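You operate a simulated robot arm through the tools that you are given. There is no shell and no other tool.

You run a simulated robot arm. Do the job below in one go: nothing can be reset, and whatever is moved stays where it is left.

TASK
Put the green greeting card away in the wooden box and shut the lid.
Fine: lift the hasp first and let it down again after; stand the card upright inside; the other cards stay out. Set down upright: what you pick out.

It is judged by the outcome, as a careful person would: the job done as asked, and still so three seconds after it is handed in. It fails if anything else is knocked over, pushed out of place, dropped, spilled or broken. Lids that push on must go on centred and level and be pressed home; caps that screw on are set level and turned clockwise until they are tight.

THE ROBOT
A 7-joint arm with a two-finger parallel gripper, fixed in place. Base frame: the origin is on the floor under the middle of its stand, x ahead of it, y to its left, z up; the work surface is at about z = 720. Units: mm, rad, N and s.
It reaches about 1479 mm from its shoulder. Its first joint turns from -2.897 to 2.897 rad. Payload 4.4 kg.
The TCP is the grasp point between the finger pads, 23 mm short of the fingertips. In the tool frame z runs along the fingers and y along their closing line. The gripper opens to 94 mm. The fingers are 38 mm wide and 10 mm thick; the gripper's body (54 by 96 mm) begins 39 mm behind the TCP.
Orientation is that of the tool frame in the base frame, as [roll, pitch, yaw] about the fixed x, y, z axes, in that order (R = Rz(yaw) Ry(pitch) Rx(roll)). With the fingers straight down and closing along the base's y, the tool's x points along the base's -x, its y along +y and its z along -z.

THE INTERFACE
- The arm moves only by the tool drive_tool. Its argument "deltas" is a list of rows, each a list of 7 numbers: the turn, a rotation vector about the tool's x, y, z in units of 5 degrees (1.0 is 5 degrees), then the shift along the tool's x, y, z in units of 25 mm (1.0 is 25 mm), then the closure, from 0 (fully open) to 1 (shut). In form: [[rx, ry, rz, tx, ty, tz, fingers], ...]. A call has 1 to 20 rows; each row shifts and turns the commanded pose from where the row before left it, along the tool's axes as they then stand. A call with a number of a shift or a turn outside -1 to 1 is refused whole. Rows are played at 5 a second. More than 50 mm and 0.15 rad between two rows, or a gripper value outside its range, and nothing of the call is played. A pose out of reach is approached as far as the arm can. The call stops where the force on the tool passes 50 N (or 10 N more than at its start, if that is more) or the arm is blocked; 0.2 s more then pass. Each finger travels about 72 mm/s and halts on what it meets, pressing with about 30 N; the grip force reading is that of the motor and also rises with nothing between the fingers. The clock runs only during rows and for 0.2 s after the last one: add rows that do not move to give the fingers time. It gives the time, the measured TCP pose, the force on the tool (base axes), the opening and the grip force at its end, in the units of the frame above (readings bear some noise), with the torque about the TCP (base axes, N m) and any sound that the robot's microphone picked up.
- Cameras (640 x 400 px; columns grow to the right, rows downward): "scene" is fixed at [49.9, 652.6, 1455.6]; the picture's right is [-0.41, -0.91, 0.00], its down [-0.35, 0.16, -0.92] and it looks along [0.84, -0.38, -0.38] (base axes); focal length 333 px, centre (320, 200). "wrist" rides on the gripper at [86, 16, -75] in the tool frame; the picture's right is [-0.18, 0.98, 0.00], its down [-0.58, -0.11, -0.81] and it looks along [-0.79, -0.15, 0.59] (tool axes); focal length 243 px, centre (320, 200). There is no depth. A picture from a camera that has moved, and an enlarged one, comes with that camera's place and axes in the base frame and with its lens.
- camera(camera): a new picture of that camera. No time passes.
- enlarge(camera, box): a new picture of the part [left, top, right, bottom] of that camera's present view, enlarged. No time passes.
- finish_job(): hands the job in; it is judged then, once.

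Places have to be worked out from the pictures, the camera data and where the tool is seen. Open the gripper and draw the arm clear of the work before you hand the job in, unless the task says otherwise.

The tools are called after "Emit:" by a JSON object that holds its "op" and its "data". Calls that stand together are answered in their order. drive_tool: Moves the arm, as the interface text tells. Its arguments: {"type":"object","properties":{"deltas":{"type":"array","items":{"type":"array","items":{"type":"number"}}}},"required":["deltas"]} The other tools are called the same way: camera (camera) takes a picture; enlarge (camera, box) takes an enlarged picture of a part of a camera's view; finish_job () hands the job in.

At the start:

```text
t: 0.0
position: [580.5, 160.6, 1286.2]
tool_rot: [3.141, 0.002, -3.141]
force: [0.7, 0.4, 0.1]
ft_torque: [-0.03, -0.04, 0.02]
gripper_width: 93.9
finger_force: 0.0
```

scene: 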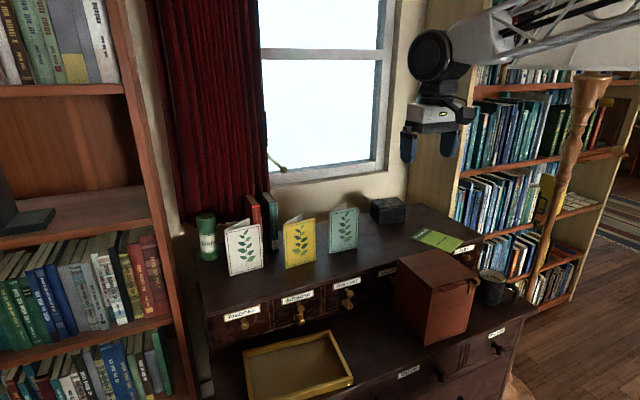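
wrist: 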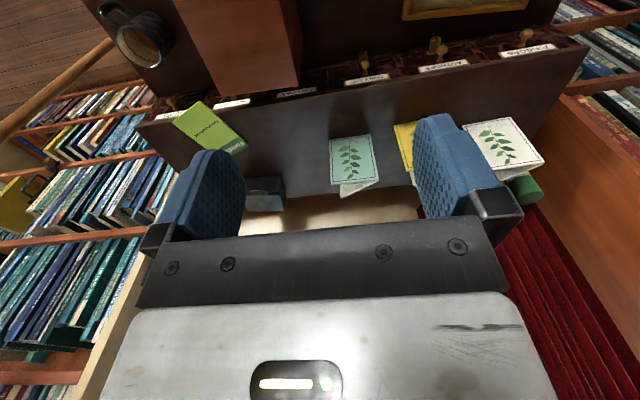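

I'll start by looking closely at the scene: the cards, the box and its hasp.

Emit:
{"op": "enlarge", "data": {"camera": "scene", "box": [180, 180, 380, 305]}}

Emit:
{"op": "enlarge", "data": {"camera": "scene", "box": [360, 210, 540, 350]}}

Emit:
{"op": "enlarge", "data": {"camera": "wrist", "box": [80, 0, 400, 200]}}

```text
3.20 times, centred on (280, 242) of scene
camera zoom: at [49.9, 652.6, 1455.6], right [-0.41, -0.91, 0.0], down [-0.35, 0.16, -0.92], along [0.84, -0.38, -0.38], focal length 1066 px, centre (448, 64)
```

zoom: 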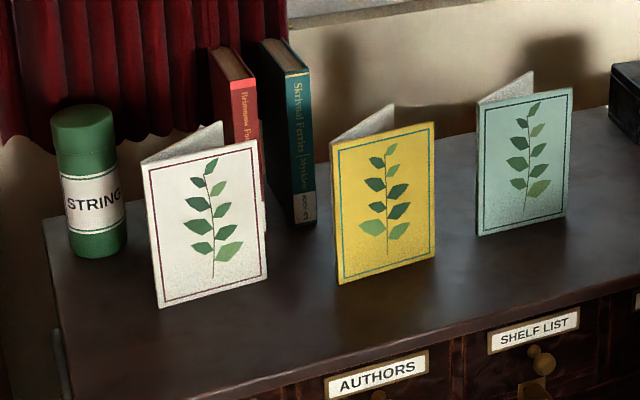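

```text
2.86 times, centred on (450, 280) of scene
camera zoom: at [49.9, 652.6, 1455.6], right [-0.41, -0.91, 0.0], down [-0.35, 0.16, -0.92], along [0.84, -0.38, -0.38], focal length 952 px, centre (-51, -29)
```

zoom: 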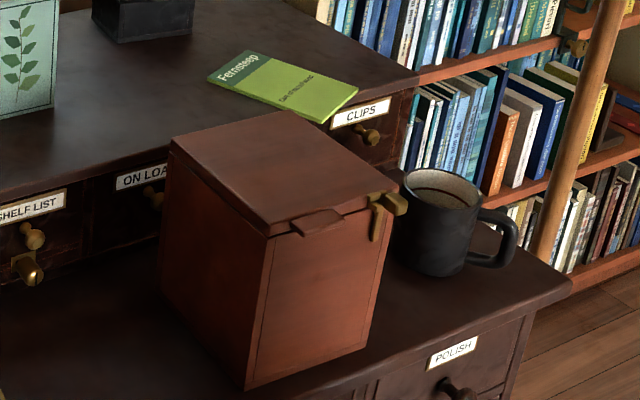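

```text
2.00 times, centred on (240, 100) of wrist
camera zoom: at [492.3, 176.6, 1360.8], right [0.18, 0.98, 0.0], down [0.58, -0.11, 0.81], along [0.79, -0.15, -0.59], focal length 485 px, centre (480, 400)
```

zoom: 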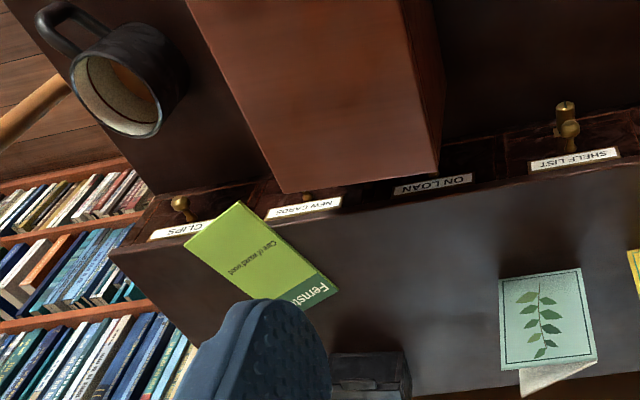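

The sage-green folded card is the one standing at the right of the three greeting cards, on the raised shelf at about (887, 137..238, 883). The flat green leaflet is not a greeting card. The box is at about x 573–726, y −61–97, with its lip and hasp facing the robot, so I move back and down to look at that front face with the wrist camera.

Emit:
{"op": "drive_tool", "data": {"deltas": [[0, 0, 0, 0.6, -0.467, 0.95, 0], [0, 0, 0, 0.6, -0.467, 0.95, 0], [0, 0, 0, 0.6, -0.467, 0.95, 0], [0, 0, 0, 0.6, -0.467, 0.95, 0], [0, 0, 0, 0.6, -0.467, 0.95, 0], [0, 0, 0, 0.6, -0.467, 0.95, 0], [0, 0, 0, 0.6, -0.467, 0.95, 0], [0, 0, 0, 0.6, -0.467, 0.95, 0], [0, 0, 0, 0.6, -0.467, 0.95, 0], [0, 0, 0, 0.6, -0.467, 0.95, 0], [0, 0, 0, 0.6, -0.467, 0.95, 0], [0, 0, 0, 0.6, -0.467, 0.95, 0]]}}

Emit:
{"op": "camera", "data": {"camera": "wrist"}}

Emit:
{"op": "camera", "data": {"camera": "scene"}}

```text
t: 2.6
position: [400.4, 19.5, 1001.3]
tool_rot: [-3.141, 0.0, 3.141]
force: [0.8, 0.0, 0.1]
ft_torque: [0.02, 0.01, -0.01]
gripper_width: 93.9
finger_force: 0.1
```

```text
taken
camera wrist: at [312.8, 34.6, 1074.6], right [0.18, 0.98, 0.0], down [0.58, -0.11, 0.81], along [0.79, -0.15, -0.59], focal length 243 px, centre (320, 200)
```

wrist: 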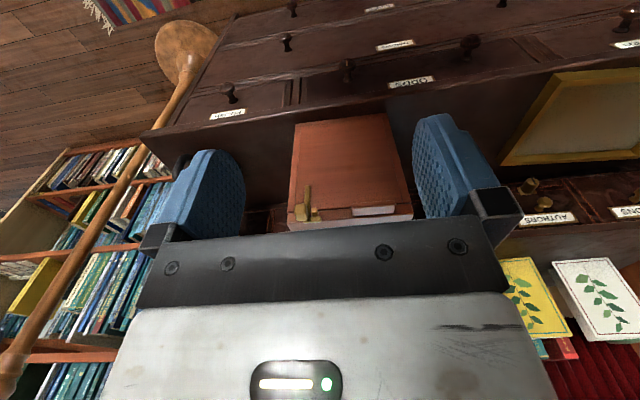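

```text
taken
```

scene: 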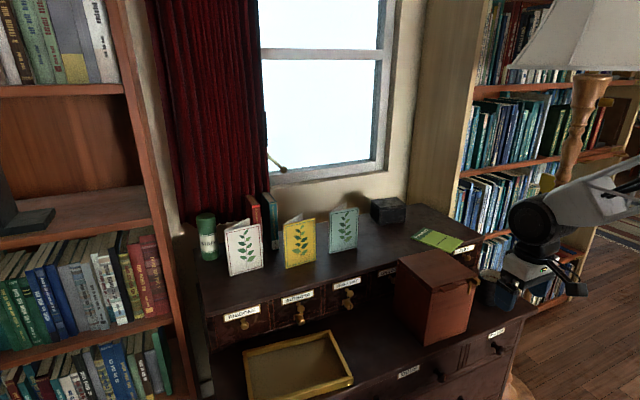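

The wrist camera now faces the box front: the brass hasp is on the front face near the −y end. I enlarge it.

Emit:
{"op": "enlarge", "data": {"camera": "wrist", "box": [270, 170, 430, 270]}}

Emit:
{"op": "enlarge", "data": {"camera": "wrist", "box": [200, 100, 440, 250]}}

Emit:
{"op": "enlarge", "data": {"camera": "scene", "box": [440, 260, 500, 300]}}

```text
4.00 times, centred on (350, 220) of wrist
camera zoom: at [312.8, 34.6, 1074.6], right [0.18, 0.98, 0.0], down [0.58, -0.11, 0.81], along [0.79, -0.15, -0.59], focal length 970 px, centre (200, 120)
```

zoom: 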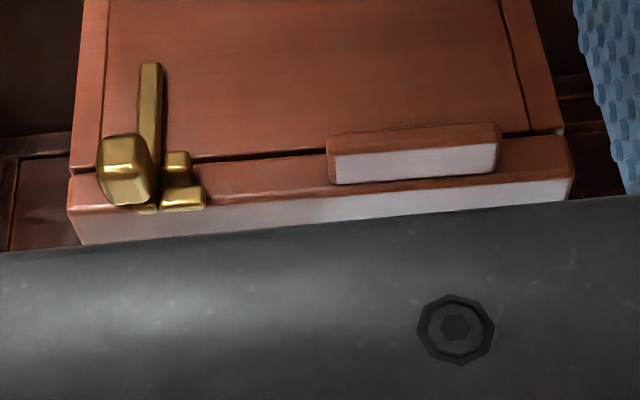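

```text
2.67 times, centred on (320, 175) of wrist
camera zoom: at [312.8, 34.6, 1074.6], right [0.18, 0.98, 0.0], down [0.58, -0.11, 0.81], along [0.79, -0.15, -0.59], focal length 647 px, centre (320, 267)
```

zoom: 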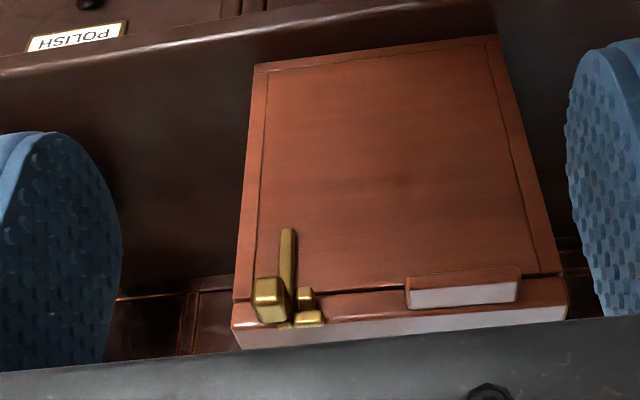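

```text
10.00 times, centred on (470, 280) of scene
camera zoom: at [49.9, 652.6, 1455.6], right [-0.41, -0.91, 0.0], down [-0.35, 0.16, -0.92], along [0.84, -0.38, -0.38], focal length 3332 px, centre (-1180, -600)
```

zoom: 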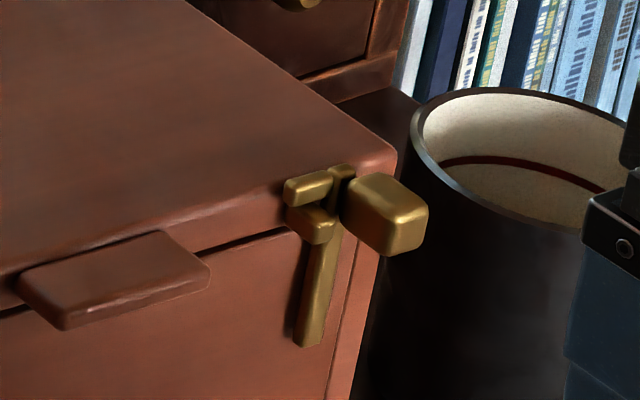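

Emit:
{"op": "enlarge", "data": {"camera": "wrist", "box": [284, 182, 332, 212]}}

Emit:
{"op": "enlarge", "data": {"camera": "scene", "box": [460, 272, 484, 298]}}

```text
13.33 times, centred on (308, 197) of wrist
camera zoom: at [312.8, 34.6, 1074.6], right [0.18, 0.98, 0.0], down [0.58, -0.11, 0.81], along [0.79, -0.15, -0.59], focal length 3235 px, centre (480, 240)
```

zoom: 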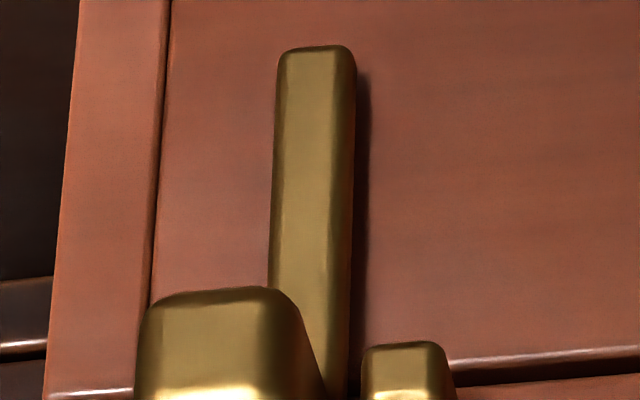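

```text
15.38 times, centred on (472, 285) of scene
camera zoom: at [49.9, 652.6, 1455.6], right [-0.41, -0.91, 0.0], down [-0.35, 0.16, -0.92], along [0.84, -0.38, -0.38], focal length 5126 px, centre (-2018, -1108)
```

zoom: 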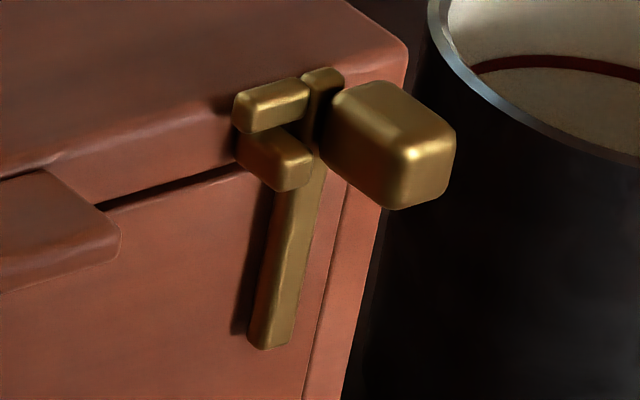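

The hasp is a brass bar with a knob at about (560, −35, 890), beside two small keeper blocks. I lower and tilt the tool 36° so the camera looks level at the front face and shows how it works.

Emit:
{"op": "drive_tool", "data": {"deltas": [[0, 0, 0, -0.4, -0.7, 0.8, 0], [0, 0, 0, -0.4, -0.7, 0.8, 0], [0, 0, 0, -0.4, -0.7, 0.8, 0], [0, 0, 0, -0.4, -0.7, 0.8, 0], [0, -0.9, 0, 0, 0, 0, 0], [0, -0.9, 0, 0, 0, 0, 0], [0, -0.9, 0, 0, 0, 0, 0], [0, -0.9, 0, 0, 0, 0, 0], [0, -0.9, 0, 0, 0, 0, 0], [0, -0.9, 0, 0, 0, 0, 0], [0, -0.9, 0, 0, 0, 0, 0], [0, -0.9, 0, 0, 0, 0, 0]]}}

Emit:
{"op": "camera", "data": {"camera": "wrist"}}

```text
t: 5.2
position: [440.0, -50.3, 920.6]
tool_rot: [3.141, 0.629, 3.14]
force: [0.5, 0.1, -1.2]
ft_torque: [0.01, -0.07, -0.04]
gripper_width: 94.0
finger_force: 0.1
```

```text
taken
camera wrist: at [325.3, -34.0, 929.5], right [0.15, 0.98, 0.11], down [0.0, -0.11, 0.99], along [0.99, -0.15, -0.01], focal length 243 px, centre (320, 200)
```

wrist: 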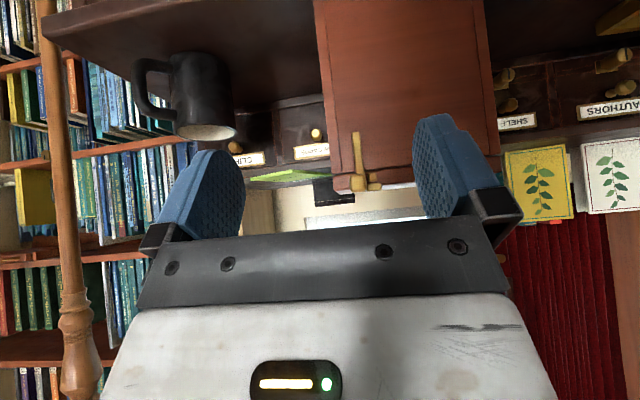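

The camera now looks level at the box front. I enlarge the hasp.

Emit:
{"op": "enlarge", "data": {"camera": "wrist", "box": [324, 125, 404, 205]}}

Emit:
{"op": "enlarge", "data": {"camera": "wrist", "box": [300, 60, 480, 210]}}

```text
5.00 times, centred on (364, 165) of wrist
camera zoom: at [325.3, -34.0, 929.5], right [0.15, 0.98, 0.11], down [0.0, -0.11, 0.99], along [0.99, -0.15, -0.01], focal length 1213 px, centre (100, 375)
```

zoom: 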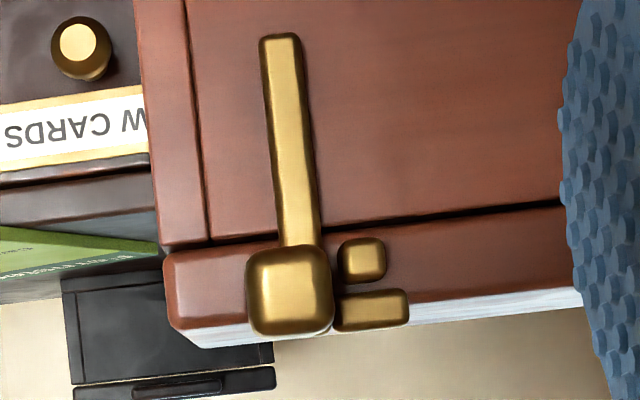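

```text
2.67 times, centred on (390, 135) of wrist
camera zoom: at [325.3, -34.0, 929.5], right [0.15, 0.98, 0.11], down [0.0, -0.11, 0.99], along [0.99, -0.15, -0.01], focal length 647 px, centre (133, 373)
```

zoom: 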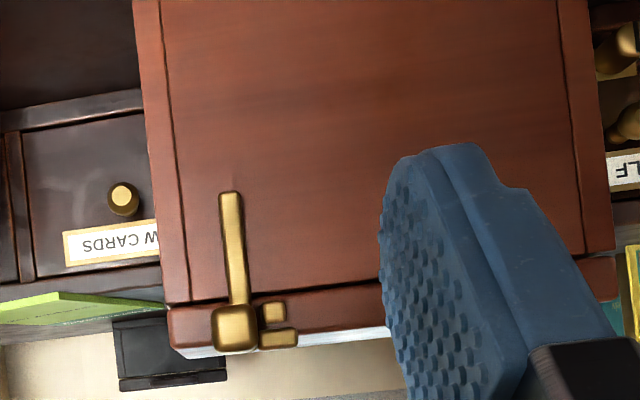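

I read the hasp as a rigid hook: the bar's lower end is at about (563, −28, 866), and at the top is a knob (x 543–558, y −39…−24, z 905–921). An arm at the top lies over a peg on the lid, so it should swing toward −y. I return to vertical and bring half-open fingers above the knob.

Emit:
{"op": "drive_tool", "data": {"deltas": [[0, 0.9, 0, 0, 0, 0, 0.36], [0, 0.9, 0, 0, 0, 0, 0.36], [0, 0.9, 0, 0, 0, 0, 0.36], [0, 0.9, 0, 0, 0, 0, 0.36], [0, 0.9, 0, 0, 0, 0, 0.36], [0, 0.9, 0, 0, 0, 0, 0.36], [0, 0.9, 0, 0, 0, 0, 0.36], [0, 0.9, 0, 0, 0, 0, 0.36], [0, 0, 0, 0, 0.26, -0.8, 0.36], [0, 0, 0, 0, 0.26, -0.8, 0.36], [0, 0, 0, -0.6, 0.25, 0, 0.36], [0, 0, 0, -0.6, 0, 0, 0.36], [0, 0, 0, -0.6, 0, 0, 0.36], [0, 0, 0, -0.6, 0, 0, 0.36], [0, 0, 0, -0.6, 0, 0, 0.36], [0, 0, 0, -0.64, 0, 0, 0.36]]}}

Emit:
{"op": "camera", "data": {"camera": "wrist"}}

Emit:
{"op": "enlarge", "data": {"camera": "scene", "box": [420, 230, 540, 310]}}

```text
t: 8.6
position: [531.9, -30.1, 960.2]
tool_rot: [3.141, 0.0, 3.141]
force: [-0.4, -0.3, -0.6]
ft_torque: [0.0, 0.03, 0.03]
gripper_width: 59.9
finger_force: 0.1
```

```text
taken
camera wrist: at [443.1, -15.0, 1034.2], right [0.18, 0.98, 0.0], down [0.58, -0.11, 0.81], along [0.79, -0.15, -0.59], focal length 243 px, centre (320, 200)
```

wrist: 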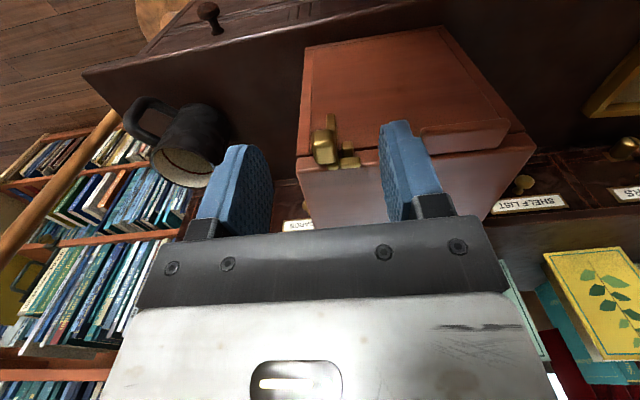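

```text
5.00 times, centred on (480, 270) of scene
camera zoom: at [49.9, 652.6, 1455.6], right [-0.41, -0.91, 0.0], down [-0.35, 0.16, -0.92], along [0.84, -0.38, -0.38], focal length 1666 px, centre (-480, -150)
```

zoom: 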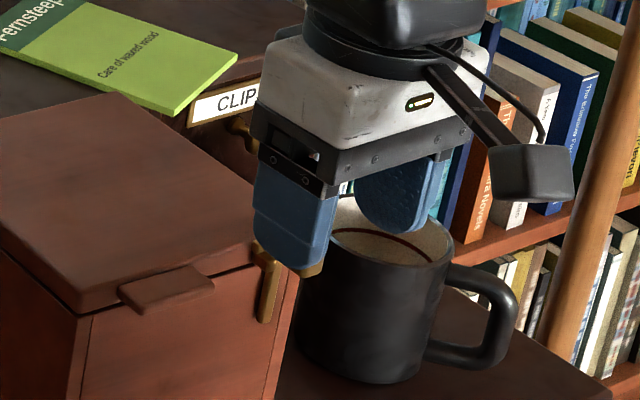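

Emit:
{"op": "enlarge", "data": {"camera": "wrist", "box": [296, 100, 376, 180]}}

```text
5.00 times, centred on (336, 140) of wrist
camera zoom: at [443.1, -15.0, 1034.2], right [0.18, 0.98, 0.0], down [0.58, -0.11, 0.81], along [0.79, -0.15, -0.59], focal length 1213 px, centre (240, 500)
```

zoom: 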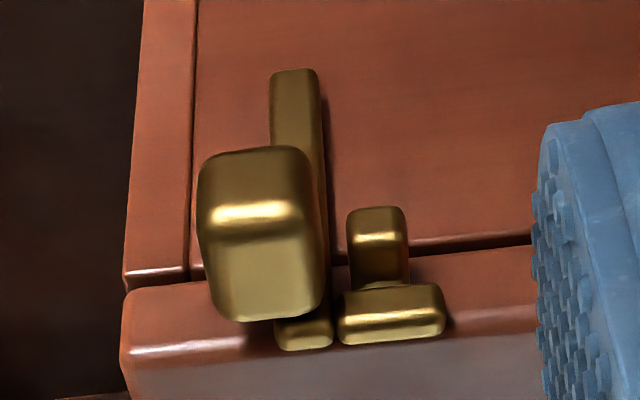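

The hook's peg front is at x≈551 and the knob front at x≈538. I go down so the fingers straddle the knob, with their front edge at about x=548 to stay clear of the peg.

Emit:
{"op": "drive_tool", "data": {"deltas": [[0, 0, 0, 0.12, 0, 0.5, 0.36], [0, 0, 0, 0, 0, 0.5, 0.36], [0, 0, 0, 0, 0, 0.5, 0.36], [0, 0, 0, 0, 0, 0.4, 0.36]]}}

Emit:
{"op": "camera", "data": {"camera": "wrist"}}

Emit:
{"op": "enlarge", "data": {"camera": "wrist", "box": [220, 110, 440, 240]}}

Emit:
{"op": "enlarge", "data": {"camera": "scene", "box": [440, 250, 512, 300]}}

```text
t: 9.6
position: [526.6, -30.9, 912.7]
tool_rot: [3.14, 0.0, 3.141]
force: [-0.4, 0.2, -0.1]
ft_torque: [0.01, 0.01, -0.01]
gripper_width: 60.2
finger_force: 0.1
```

```text
taken
camera wrist: at [440.1, -15.4, 987.3], right [0.18, 0.98, 0.0], down [0.58, -0.11, 0.81], along [0.79, -0.15, -0.59], focal length 243 px, centre (320, 200)
```

wrist: 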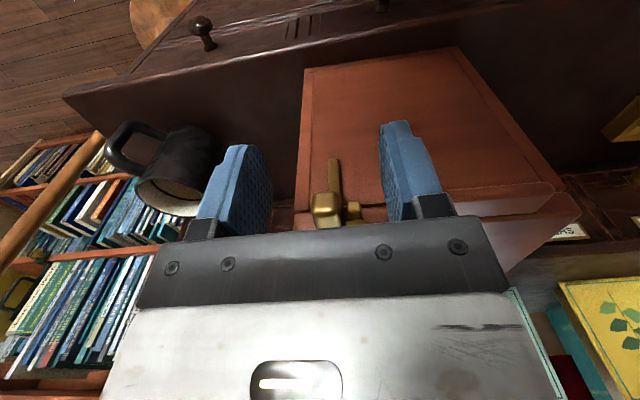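

```text
2.91 times, centred on (330, 175) of wrist
camera zoom: at [440.1, -15.4, 987.3], right [0.18, 0.98, 0.0], down [0.58, -0.11, 0.81], along [0.79, -0.15, -0.59], focal length 706 px, centre (291, 273)
```

zoom: 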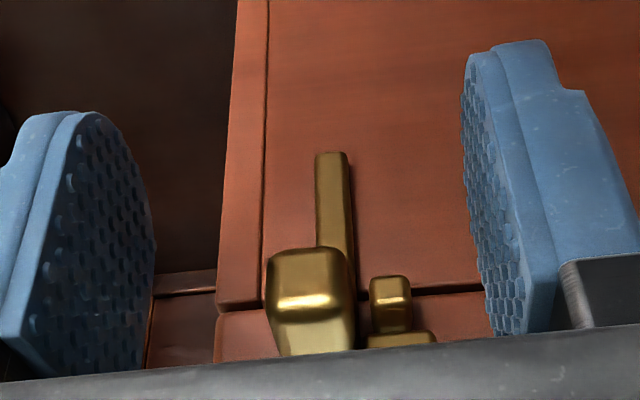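

```text
8.00 times, centred on (476, 275) of scene
camera zoom: at [49.9, 652.6, 1455.6], right [-0.41, -0.91, 0.0], down [-0.35, 0.16, -0.92], along [0.84, -0.38, -0.38], focal length 2665 px, centre (-928, -400)
```

zoom: 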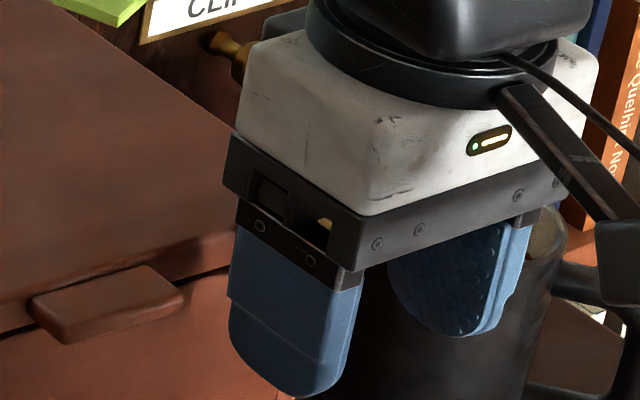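

The fingers straddle the knob cleanly. I move toward −y to bring the +y finger near the knob, then nudge it in small steps while watching the force.

Emit:
{"op": "drive_tool", "data": {"deltas": [[0, 0, 0, 0, -0.25, 0, 0.36], [0, 0, 0, 0, -0.25, 0, 0.36], [0, 0, 0, 0, -0.25, 0, 0.36]]}}

Emit:
{"op": "enlarge", "data": {"camera": "wrist", "box": [220, 110, 440, 240]}}

```text
t: 10.4
position: [528.6, -48.2, 914.0]
tool_rot: [3.14, 0.0, 3.141]
force: [-0.6, 0.4, 1.1]
ft_torque: [0.05, 0.03, 0.01]
gripper_width: 60.1
finger_force: 0.0
```

```text
2.91 times, centred on (330, 175) of wrist
camera zoom: at [440.8, -32.6, 987.7], right [0.18, 0.98, 0.0], down [0.58, -0.11, 0.81], along [0.79, -0.15, -0.59], focal length 706 px, centre (291, 273)
```

zoom: 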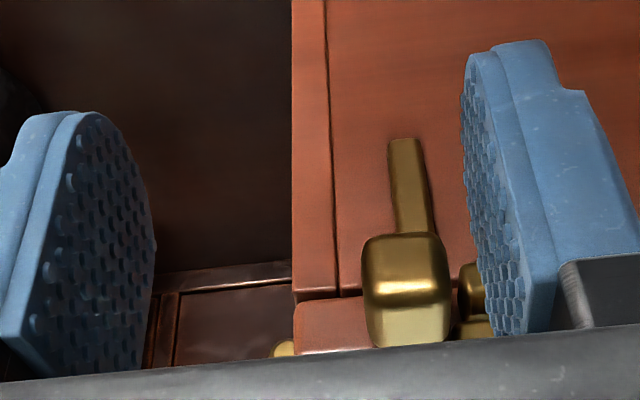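

About 5 mm remains before contact. I nudge 6 mm and read the force.

Emit:
{"op": "drive_tool", "data": {"deltas": [[0, 0, 0, 0, -0.12, 0, 0.36], [0, 0, 0, 0, -0.12, 0, 0.36], [0, 0, 0, 0, 0, 0, 0.36]]}}

Emit:
{"op": "enlarge", "data": {"camera": "wrist", "box": [220, 110, 440, 240]}}

```text
t: 11.2
position: [527.9, -55.4, 913.3]
tool_rot: [-3.141, 0.0, 3.14]
force: [-0.1, 0.4, -0.4]
ft_torque: [0.01, 0.03, -0.01]
gripper_width: 60.6
finger_force: 0.5
```

```text
2.91 times, centred on (330, 175) of wrist
camera zoom: at [440.5, -38.7, 988.0], right [0.18, 0.98, 0.0], down [0.58, -0.11, 0.81], along [0.79, -0.15, -0.59], focal length 706 px, centre (291, 273)
```

zoom: 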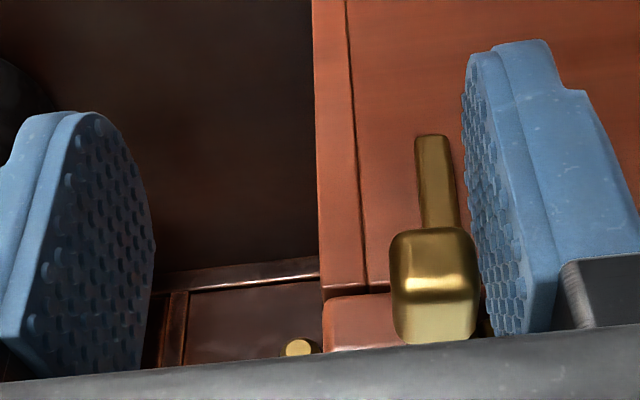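

Emit:
{"op": "drive_tool", "data": {"deltas": [[0, 0, 0, 0, -0.08, 0, 0.36], [0, 0, 0, 0, -0.08, 0, 0.36], [0, 0, 0, 0, 0, 0, 0.36]]}}

Emit:
{"op": "enlarge", "data": {"camera": "wrist", "box": [220, 110, 440, 240]}}

```text
t: 12.0
position: [529.4, -58.3, 913.8]
tool_rot: [-3.14, -0.001, 3.141]
force: [-0.7, 0.6, 0.7]
ft_torque: [0.03, 0.01, 0.0]
gripper_width: 60.4
finger_force: 0.5
```

```text
2.91 times, centred on (330, 175) of wrist
camera zoom: at [440.9, -43.0, 988.0], right [0.18, 0.98, 0.0], down [0.58, -0.11, 0.81], along [0.79, -0.15, -0.59], focal length 706 px, centre (291, 273)
```

zoom: 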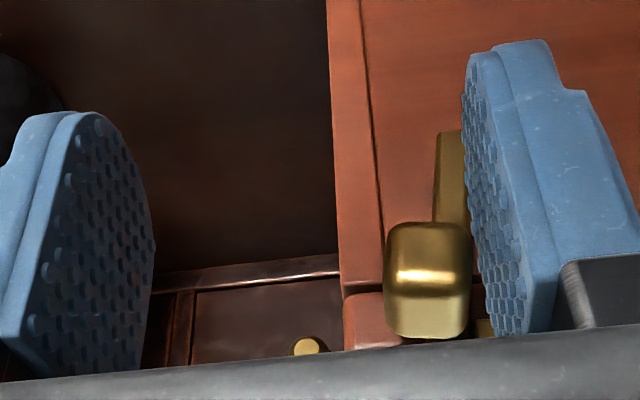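

The knob swings toward −y about the bar's lower end with almost no force, which confirms the hook mechanism. I keep swinging it.

Emit:
{"op": "drive_tool", "data": {"deltas": [[0, 0, 0, 0, -0.12, 0, 0.36], [0, 0, 0, 0, -0.12, 0, 0.36], [0, 0, 0, 0, -0.12, 0, 0.36], [0, 0, 0, 0, -0.12, 0, 0.36], [0, 0, 0, 0, -0.12, 0, 0.36], [0, 0, 0, 0, 0, 0, 0.36]]}}

Emit:
{"op": "enlarge", "data": {"camera": "wrist", "box": [220, 110, 440, 240]}}

```text
t: 13.4
position: [528.6, -74.0, 913.7]
tool_rot: [-3.141, 0.001, 3.141]
force: [-0.7, 0.8, -0.4]
ft_torque: [0.0, 0.0, 0.03]
gripper_width: 60.7
finger_force: 0.7
```

```text
2.91 times, centred on (330, 175) of wrist
camera zoom: at [440.1, -58.4, 987.9], right [0.18, 0.98, 0.0], down [0.58, -0.11, 0.81], along [0.79, -0.15, -0.59], focal length 706 px, centre (291, 273)
```

zoom: 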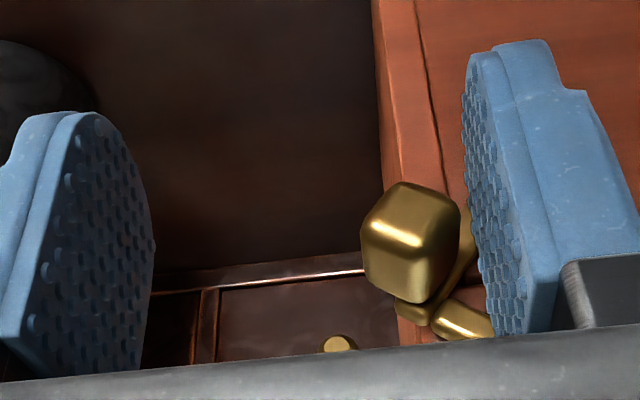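

The hook has turned about 35° and its arm moves with it. I push on until it is well off the peg, lowering slightly to follow the arc.

Emit:
{"op": "drive_tool", "data": {"deltas": [[0, 0, 0, 0, -0.12, 0.05, 0.36], [0, 0, 0, 0, -0.12, 0.1, 0.36], [0, 0, 0, 0, -0.12, 0.1, 0.36], [0, 0, 0, 0, -0.12, 0.1, 0.36], [0, 0, 0, 0, -0.12, 0.1, 0.36], [0, 0, 0, 0, -0.12, 0.1, 0.36], [0, 0, 0, 0, 0, 0, 0.36]]}}

Emit:
{"op": "enlarge", "data": {"camera": "wrist", "box": [220, 110, 440, 240]}}

```text
t: 15.0
position: [529.2, -90.4, 900.4]
tool_rot: [3.139, -0.001, 3.141]
force: [1.9, 5.9, 0.4]
ft_torque: [0.08, 0.04, 0.01]
gripper_width: 62.4
finger_force: 2.8
```

```text
2.91 times, centred on (330, 175) of wrist
camera zoom: at [441.0, -75.8, 974.2], right [0.18, 0.98, 0.0], down [0.58, -0.11, 0.81], along [0.79, -0.15, -0.59], focal length 706 px, centre (291, 273)
```

zoom: 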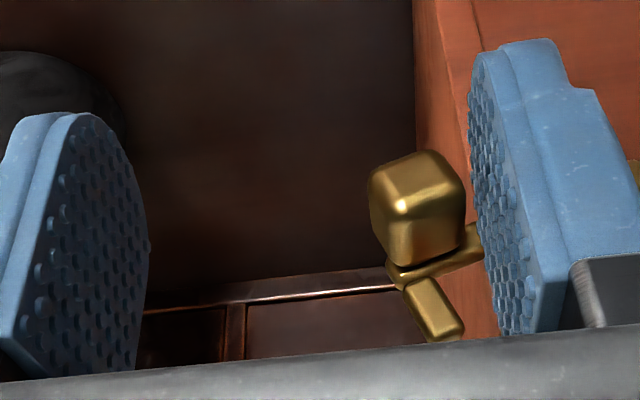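

The force rose to 6 N and the hook is now about 60° over, likely at its end stop. I back off and check whether it stays and whether the box has stayed put.

Emit:
{"op": "drive_tool", "data": {"deltas": [[0, 0, 0, 0, 0.2, 0, 0.36], [0, 0, 0, 0, 0.2, 0, 0.36], [0, 0, 0, 0, 0, 0, 0.36], [0, 0, 0, 0, 0, 0, 0.36]]}}

Emit:
{"op": "enlarge", "data": {"camera": "wrist", "box": [220, 110, 440, 240]}}

Emit:
{"op": "enlarge", "data": {"camera": "scene", "box": [360, 210, 540, 350]}}

```text
t: 16.0
position: [528.7, -80.9, 898.6]
tool_rot: [3.141, 0.0, 3.141]
force: [0.9, 0.0, 0.4]
ft_torque: [-0.01, -0.02, -0.01]
gripper_width: 60.2
finger_force: 0.0
```

```text
2.91 times, centred on (330, 175) of wrist
camera zoom: at [440.3, -65.7, 974.2], right [0.18, 0.98, 0.0], down [0.58, -0.11, 0.81], along [0.79, -0.15, -0.59], focal length 706 px, centre (291, 273)
```

zoom: 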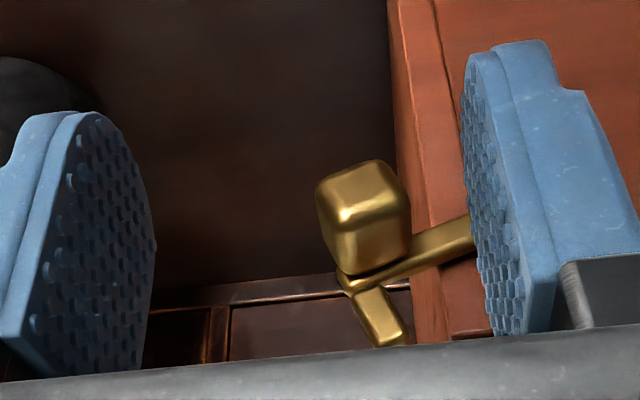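

```text
2.86 times, centred on (450, 280) of scene
camera zoom: at [49.9, 652.6, 1455.6], right [-0.41, -0.91, 0.0], down [-0.35, 0.16, -0.92], along [0.84, -0.38, -0.38], focal length 952 px, centre (-51, -29)
```

zoom: 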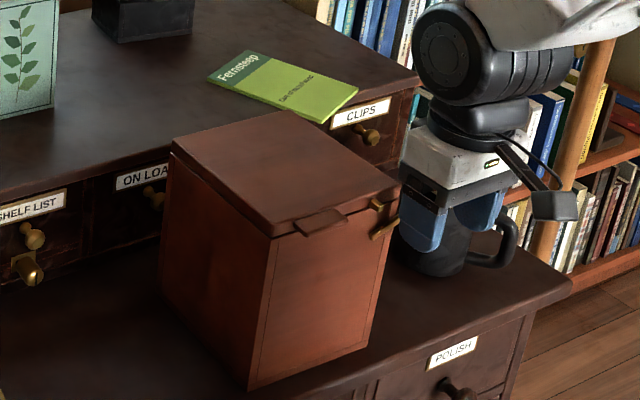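

The hook now rests fully open by itself and the box shifted 2–3 mm at most. I rise clear, then turn the gripper so it points at the box with its fingers above and below the lid's tab (y 31–77, z 909–915, front at x≈550).

Emit:
{"op": "drive_tool", "data": {"deltas": [[0, 0, 0, 0, 0, -0.8, 0.36], [0, 0, 0, 0, 0, -0.8, 0.36], [0, 0, 0, 0, 0, -0.8, 0.36], [0, 0, 0, 0, 0, -0.8, 0.36], [0, 0, 0, 0.5, 0.9, -0.8, 0.5], [0, 0, 0, 0.5, 0.9, 0, 0.7], [0, 0, 0, 0.5, 0.9, 0, 0.745], [0, 0, 0, 0.5, 0.9, 0, 0.745], [0, 0, 0, 0.5, 0.9, 0, 0.745], [0, 0, 0, 0.5, 0.9, 0, 0.745]]}}

Emit:
{"op": "drive_tool", "data": {"deltas": [[0, 0, 0.93, 0, 0, 0, 0.745], [0, 0, 0.93, 0, 0, 0, 0.745], [0, 0, 0.93, 0, 0, 0, 0.745], [0, 0, 0.93, 0, 0, 0, 0.745], [0, 0, 0.93, 0, 0, 0, 0.745], [0, 0, 0.93, 0, 0, 0, 0.745], [0, 0, 0.93, 0, 0, 0, 0.745], [0, 0, 0.93, 0, 0, 0, 0.745], [0, 0, 0.93, 0, 0, 0, 0.745], [0, 0, 0.93, 0, 0, 0, 0.745], [0, 0, 0.93, 0, 0, 0, 0.745], [0, 0, 0.93, 0, 0, 0, 0.745], [0, 0, 0.93, 0, 0, 0, 0.745], [0, 0, 0.93, 0, 0, 0, 0.745], [0, 0, 0.93, 0, 0, 0, 0.745], [0, 0, 0.93, 0, 0, 0, 0.745], [0, 0, 0.93, 0, 0, 0, 0.745], [0, 0, 0.93, 0, 0, 0, 0.745], [0, 0, 0.93, 0, 0, 0, 0.745], [0, 0, 0.93, 0, 0, 0, 0.745]]}}

Emit:
{"op": "camera", "data": {"camera": "scene"}}

```text
t: 18.2
position: [453.9, 52.9, 1000.0]
tool_rot: [-3.141, 0.001, 3.14]
force: [-0.1, 0.0, -1.0]
ft_torque: [-0.02, 0.0, 0.03]
gripper_width: 23.8
finger_force: 0.0
```

```text
t: 22.4
position: [453.4, 52.5, 1000.4]
tool_rot: [3.139, -0.001, 1.518]
force: [-0.2, -0.4, -0.3]
ft_torque: [0.01, 0.01, -0.03]
gripper_width: 24.1
finger_force: 0.2
```

```text
taken
```

scene: 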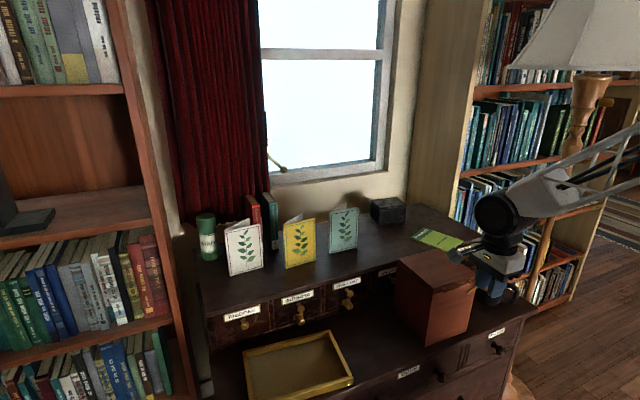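

The turn worked, so now I tilt the tool until it points forward, in two stages, checking that the pose stays reachable.

Emit:
{"op": "drive_tool", "data": {"deltas": [[-1, 0, 0, 0, 0, 0, 0.745], [-1, 0, 0, 0, 0, 0, 0.745], [-1, 0, 0, 0, 0, 0, 0.745], [-1, 0, 0, 0, 0, 0, 0.745], [-1, 0, 0, 0, 0, 0, 0.745], [-1, 0, 0, 0, 0, 0, 0.745], [-1, 0, 0, 0, 0, 0, 0.745], [-1, 0, 0, 0, 0, 0, 0.745], [-1, 0, 0, 0, 0, 0, 0.745], [-1, 0, 0, 0, 0, 0, 0.745], [-1, 0, 0, 0, 0, 0, 0.745], [-1, 0, 0, 0, 0, 0, 0.745]]}}

Emit:
{"op": "drive_tool", "data": {"deltas": [[-1, 0, 0, 0, 0, 0, 0.745], [-1, 0, 0, 0, 0, 0, 0.745], [-1, 0, 0, 0, 0, 0, 0.745], [-1, 0, 0, 0, 0, 0, 0.745], [-1, 0, 0, 0, 0, 0, 0.745], [-1, 0, 0, 0, 0, 0, 0.745], [0, 0, 0, 0, 0, 0, 0.745]]}}

Emit:
{"op": "camera", "data": {"camera": "wrist"}}

Emit:
{"op": "camera", "data": {"camera": "scene"}}

```text
t: 25.0
position: [455.4, 55.1, 984.0]
tool_rot: [2.129, 0.01, 1.518]
force: [1.3, 0.7, 1.5]
ft_torque: [0.03, 0.07, 0.0]
gripper_width: 24.1
finger_force: 0.0
```

```text
t: 26.6
position: [453.2, 53.3, 1000.3]
tool_rot: [2.053, 0.0, 1.518]
force: [0.5, 0.8, 0.3]
ft_torque: [0.01, 0.04, -0.03]
gripper_width: 24.0
finger_force: 0.1
out of reach, approached as far as the arm can: row 2, 3, 4, 5, 6
```

```text
taken
camera wrist: at [398.0, 142.0, 1048.6], right [0.44, -0.21, 0.87], down [-0.79, -0.54, 0.28], along [0.41, -0.82, -0.41], focal length 243 px, centre (320, 200)
```

wrist: 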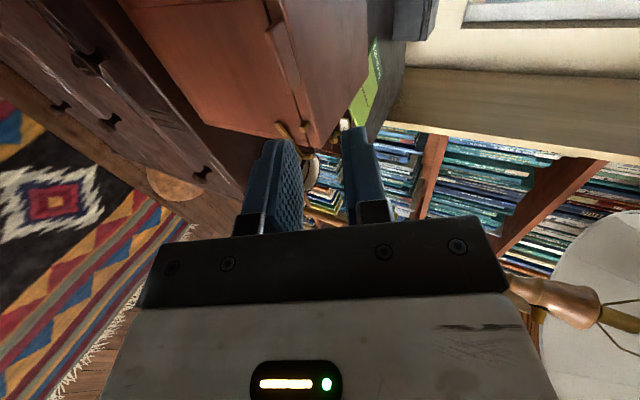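

```text
taken
```

scene: 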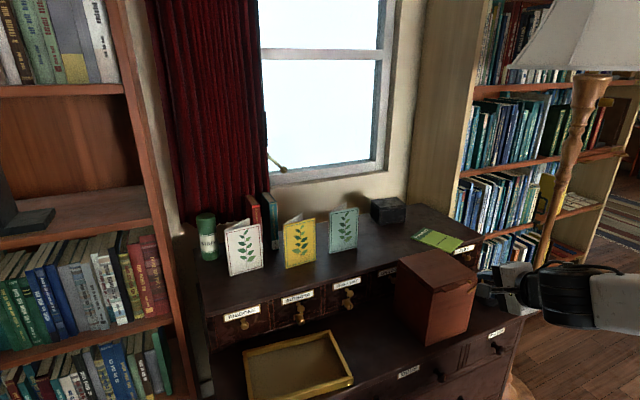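

At this spot the tool tilts only about 62° before the arm's limit. I check how the command behaves after the clamp by turning back one step.

Emit:
{"op": "drive_tool", "data": {"deltas": [[1, 0, 0, 0, 0, 0, 0.745], [0, 0, 0, 0, 0, 0, 0.745]]}}

```text
t: 27.2
position: [453.4, 53.4, 997.5]
tool_rot: [2.139, 0.0, 1.518]
force: [-0.2, -0.1, -0.9]
ft_torque: [0.02, 0.01, -0.01]
gripper_width: 23.9
finger_force: 0.1
```

The command follows the real pose, so I can work from the readings. I move nearer the tab at a safe distance and try tilting further there.

Emit:
{"op": "drive_tool", "data": {"deltas": [[0, 0, 0, 0.025, -0.143, 0.65, 0.745], [0, 0, 0, 0.025, -0.143, 0.65, 0.745], [0, 0, 0, 0.025, -0.143, 0.65, 0.745], [0, 0, 0, 0.025, -0.143, 0.65, 0.745], [-1, 0, 0, 0, 0, 0, 0.745], [-1, 0, 0, 0, 0, 0, 0.745], [-1, 0, 0, 0, 0, 0, 0.745], [-1, 0, 0, 0, 0, 0, 0.745], [0, 0, 0, 0, 0, 0, 0.745]]}}

```text
t: 29.2
position: [499.7, 54.1, 951.8]
tool_rot: [2.095, -0.001, 1.519]
force: [0.1, -0.1, 1.2]
ft_torque: [0.03, 0.02, -0.02]
gripper_width: 24.1
finger_force: 0.0
out of reach, approached as far as the arm can: row 6, 7, 8
```

The tilt limit is about 60° here too, so I'll use 57° and a 40 mm opening, which lets the lower finger reach under the tab while the upper one stays above the lid. I go to a pre-approach point and look.

Emit:
{"op": "drive_tool", "data": {"deltas": [[0.6, 0, 0, 0, 0, 0, 0.574], [0, 0, 0, 0, 0.06, 0.4, 0.574], [0, 0, 0, 0, 0.06, 0.37, 0.574], [0, 0, 0, 0, 0, 0, 0.574]]}}

Emit:
{"op": "camera", "data": {"camera": "wrist"}}

Emit:
{"op": "enlarge", "data": {"camera": "wrist", "box": [180, 60, 460, 235]}}

Emit:
{"op": "enlarge", "data": {"camera": "scene", "box": [400, 240, 520, 315]}}

```text
t: 30.2
position: [518.2, 52.3, 945.4]
tool_rot: [2.15, 0.001, 1.519]
force: [0.9, -0.8, 0.1]
ft_torque: [0.02, 0.04, 0.04]
gripper_width: 40.1
finger_force: 0.1
```

```text
taken
camera wrist: at [467.5, 140.7, 999.6], right [0.53, -0.21, 0.82], down [-0.76, -0.54, 0.35], along [0.37, -0.81, -0.45], focal length 243 px, centre (320, 200)
```

wrist: 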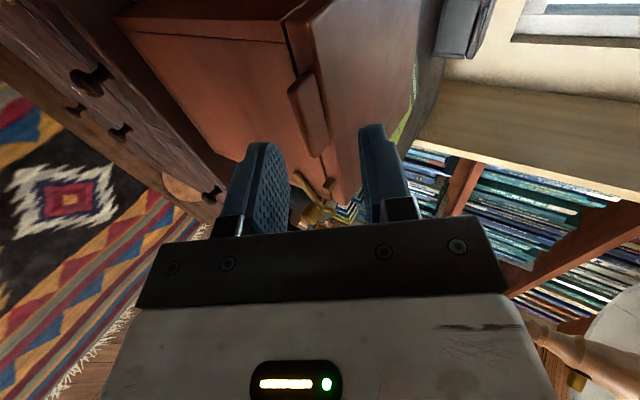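

```text
2.29 times, centred on (320, 148) of wrist
camera zoom: at [467.5, 140.7, 999.6], right [0.53, -0.21, 0.82], down [-0.76, -0.54, 0.35], along [0.37, -0.81, -0.45], focal length 555 px, centre (320, 320)
```

zoom: 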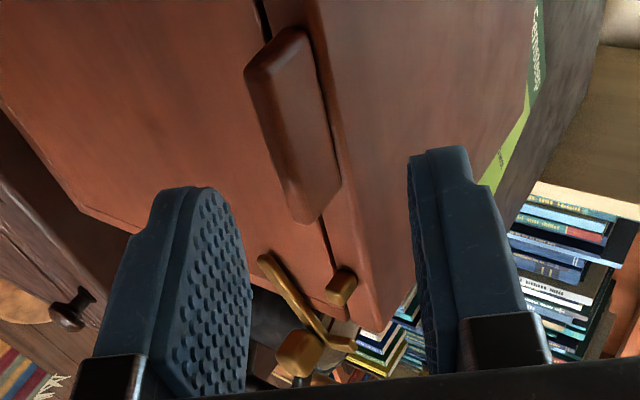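

```text
5.33 times, centred on (460, 278) of scene
camera zoom: at [49.9, 652.6, 1455.6], right [-0.41, -0.91, 0.0], down [-0.35, 0.16, -0.92], along [0.84, -0.38, -0.38], focal length 1777 px, centre (-427, -213)
```

zoom: 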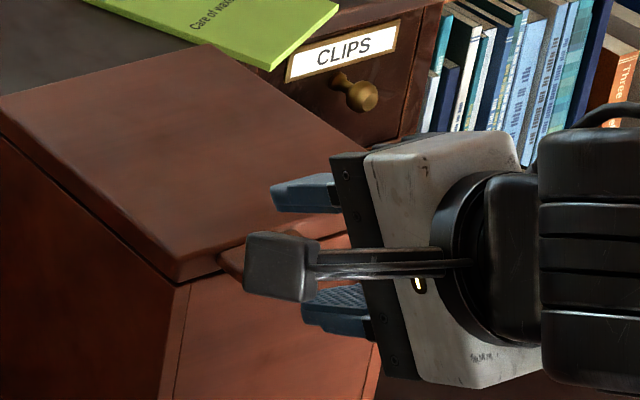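

The tab sits between the two fingers with clearance on both sides. I advance 40 mm along the fingers so the lower one goes under the tab.

Emit:
{"op": "drive_tool", "data": {"deltas": [[0, 0, 0, 0, 0, 0.4, 0.574], [0, 0, 0, 0, 0, 0.4, 0.574], [0, 0, 0, 0, 0, 0.4, 0.574], [0, 0, 0, 0, 0, 0.4, 0.574], [0, 0, 0, 0, 0, 0, 0.574]]}}

Emit:
{"op": "enlarge", "data": {"camera": "wrist", "box": [180, 60, 460, 235]}}

Emit:
{"op": "enlarge", "data": {"camera": "scene", "box": [400, 240, 520, 315]}}

```text
t: 31.4
position: [549.7, 50.2, 924.0]
tool_rot: [2.154, 0.0, 1.52]
force: [-0.2, -0.7, -0.1]
ft_torque: [0.02, 0.0, 0.03]
gripper_width: 39.8
finger_force: 0.0
```

```text
2.29 times, centred on (320, 148) of wrist
camera zoom: at [499.9, 138.6, 978.7], right [0.53, -0.21, 0.82], down [-0.76, -0.54, 0.35], along [0.37, -0.81, -0.45], focal length 555 px, centre (320, 320)
```

zoom: 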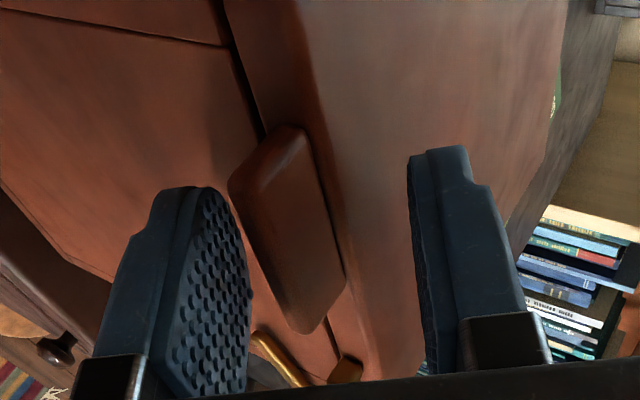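

```text
5.33 times, centred on (460, 278) of scene
camera zoom: at [49.9, 652.6, 1455.6], right [-0.41, -0.91, 0.0], down [-0.35, 0.16, -0.92], along [0.84, -0.38, -0.38], focal length 1777 px, centre (-427, -213)
```

zoom: 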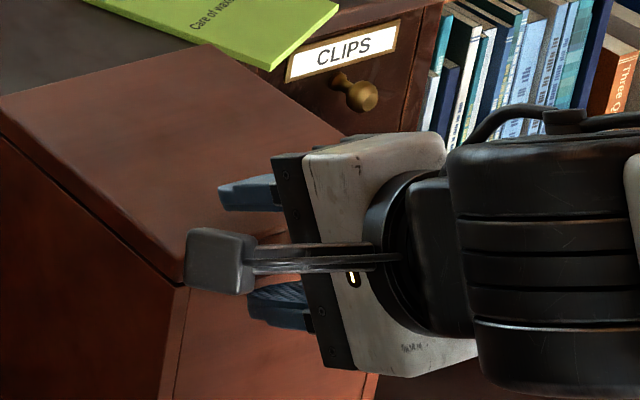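

The tab is now between the fingers. I raise the lower finger against it and begin the opening arc about the rear hinge (estimated at x≈720, z≈905), watching the force.

Emit:
{"op": "drive_tool", "data": {"deltas": [[0, 0, 0, 0, 0.2, -0.13, 0.574], [0.8, 0, 0, 0, 0.431, -0.201, 0.574], [0.8, 0, 0, 0, 0.431, -0.201, 0.574], [0, 0, 0, 0, 0, 0, 0.574]]}}

Emit:
{"op": "enlarge", "data": {"camera": "wrist", "box": [180, 60, 460, 235]}}

Emit:
{"op": "enlarge", "data": {"camera": "scene", "box": [380, 220, 540, 350]}}

```text
t: 32.4
position: [555.8, 49.9, 951.1]
tool_rot: [2.288, 0.0, 1.518]
force: [-1.3, 0.1, -1.0]
ft_torque: [0.03, 0.01, 0.01]
gripper_width: 40.7
finger_force: 0.9
```

```text
2.29 times, centred on (320, 148) of wrist
camera zoom: at [512.7, 138.8, 1013.1], right [0.64, -0.22, 0.74], down [-0.71, -0.55, 0.45], along [0.31, -0.81, -0.5], focal length 555 px, centre (320, 320)
```

zoom: 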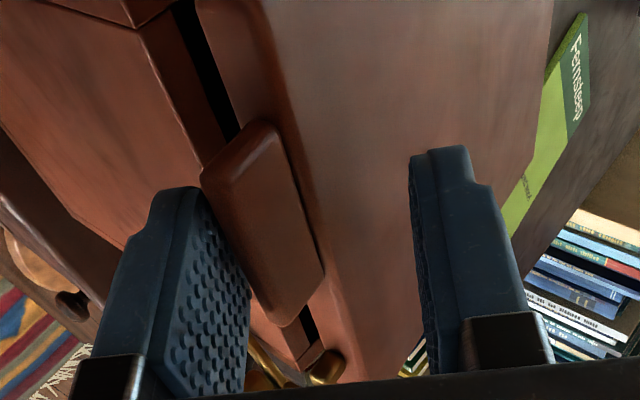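

```text
3.08 times, centred on (460, 285) of scene
camera zoom: at [49.9, 652.6, 1455.6], right [-0.41, -0.91, 0.0], down [-0.35, 0.16, -0.92], along [0.84, -0.38, -0.38], focal length 1025 px, centre (-111, -62)
```

zoom: 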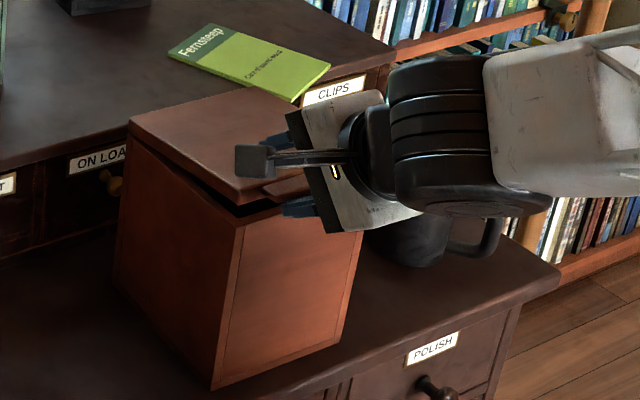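

The lid is lifting smoothly, about 7° open, with under 2 N. I continue along the arc.

Emit:
{"op": "drive_tool", "data": {"deltas": [[0.8, 0, 0, 0, 0.431, -0.201, 0.574], [0.8, 0, 0, 0, 0.431, -0.201, 0.574], [0.8, 0, 0, 0, 0.431, -0.201, 0.574], [0.8, 0, 0, 0, 0.431, -0.201, 0.574], [0, 0, 0, 0, 0, 0, 0.574]]}}

Emit:
{"op": "enlarge", "data": {"camera": "wrist", "box": [180, 60, 460, 235]}}

Emit:
{"op": "enlarge", "data": {"camera": "scene", "box": [380, 220, 540, 350]}}

```text
t: 33.6
position: [573.2, 49.4, 994.3]
tool_rot: [2.568, -0.001, 1.519]
force: [-1.0, 0.3, -1.1]
ft_torque: [-0.02, -0.01, 0.03]
gripper_width: 40.2
finger_force: 0.0
```

```text
2.29 times, centred on (320, 148) of wrist
camera zoom: at [549.6, 136.4, 1066.4], right [0.81, -0.23, 0.53], down [-0.56, -0.55, 0.62], along [0.16, -0.8, -0.58], focal length 555 px, centre (320, 320)
```

zoom: 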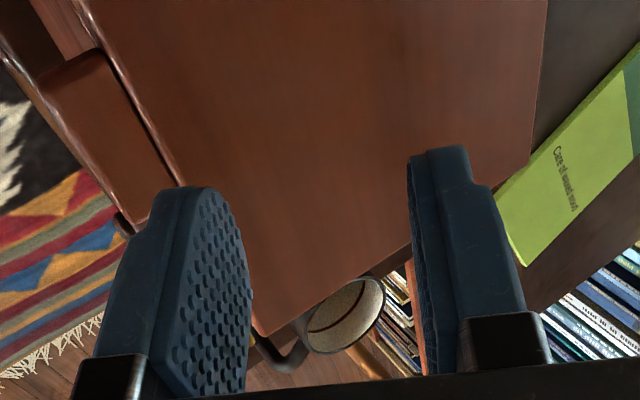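

```text
3.08 times, centred on (460, 285) of scene
camera zoom: at [49.9, 652.6, 1455.6], right [-0.41, -0.91, 0.0], down [-0.35, 0.16, -0.92], along [0.84, -0.38, -0.38], focal length 1025 px, centre (-111, -62)
```

zoom: 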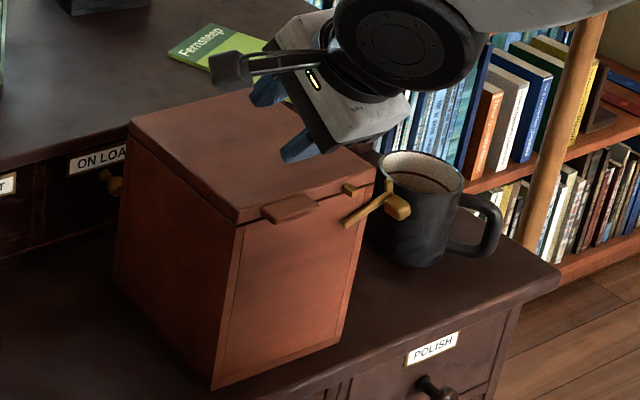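

The tab slipped off the finger and the lid dropped back closed. The box did not move and the hook is still open. I'll go back under the tab, lift the front straight up a little, then slide the finger well in under the lid for a much bigger overlap.

Emit:
{"op": "drive_tool", "data": {"deltas": [[0, 0, 0, -0.05, -0.62, -0.4, 0.574], [0, 0, 0, -0.05, -0.62, -0.4, 0.574], [0, 0, 0, -0.05, -0.61, -0.4, 0.574], [-0.96, 0, 0, 0, 0, 0, 0.574], [-0.96, 0, 0, 0, 0, 0, 0.574], [-0.96, 0, 0, 0, 0, 0, 0.574], [-0.96, 0, 0, 0, 0, 0, 0.574], [-0.96, 0, 0, 0, 0, 0, 0.574], [0, 0, 0, 0, -0.54, 0.36, 0.574], [0, 0, 0, 0, -0.54, 0.36, 0.574], [0, 0, 0, 0, -0.54, 0.36, 0.574], [0, 0, 0, 0, 0, 0, 0.574]]}}

Emit:
{"op": "enlarge", "data": {"camera": "wrist", "box": [180, 60, 460, 235]}}

Emit:
{"op": "enlarge", "data": {"camera": "scene", "box": [380, 220, 540, 350]}}

```text
t: 35.3
position: [531.0, 50.8, 915.8]
tool_rot: [2.368, 0.033, 1.524]
force: [5.4, -4.5, 32.9]
ft_torque: [0.57, -1.19, -0.36]
gripper_width: 51.9
finger_force: 13.5
stopped in row 8: the force on the tool passed its limit at 302 N (the readings are from after the stop); the commanded pose is now the measured one
```

```text
2.29 times, centred on (320, 148) of wrist
camera zoom: at [493.4, 139.9, 977.3], right [0.7, -0.19, 0.69], down [-0.67, -0.53, 0.52], along [0.27, -0.82, -0.5], focal length 555 px, centre (320, 320)
```

zoom: 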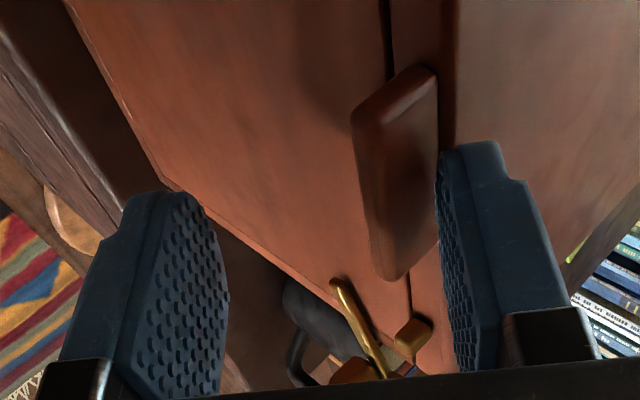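

```text
3.08 times, centred on (460, 285) of scene
camera zoom: at [49.9, 652.6, 1455.6], right [-0.41, -0.91, 0.0], down [-0.35, 0.16, -0.92], along [0.84, -0.38, -0.38], focal length 1025 px, centre (-111, -62)
```

zoom: 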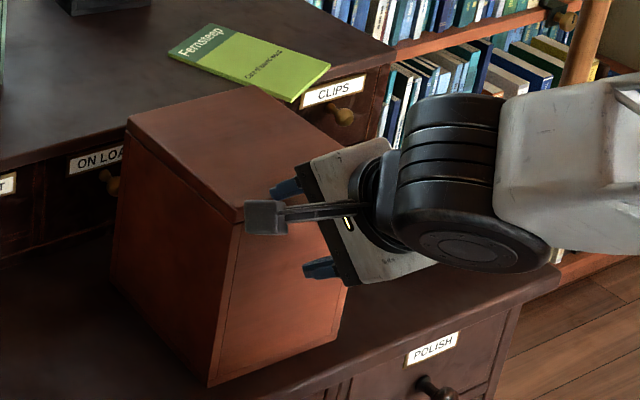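

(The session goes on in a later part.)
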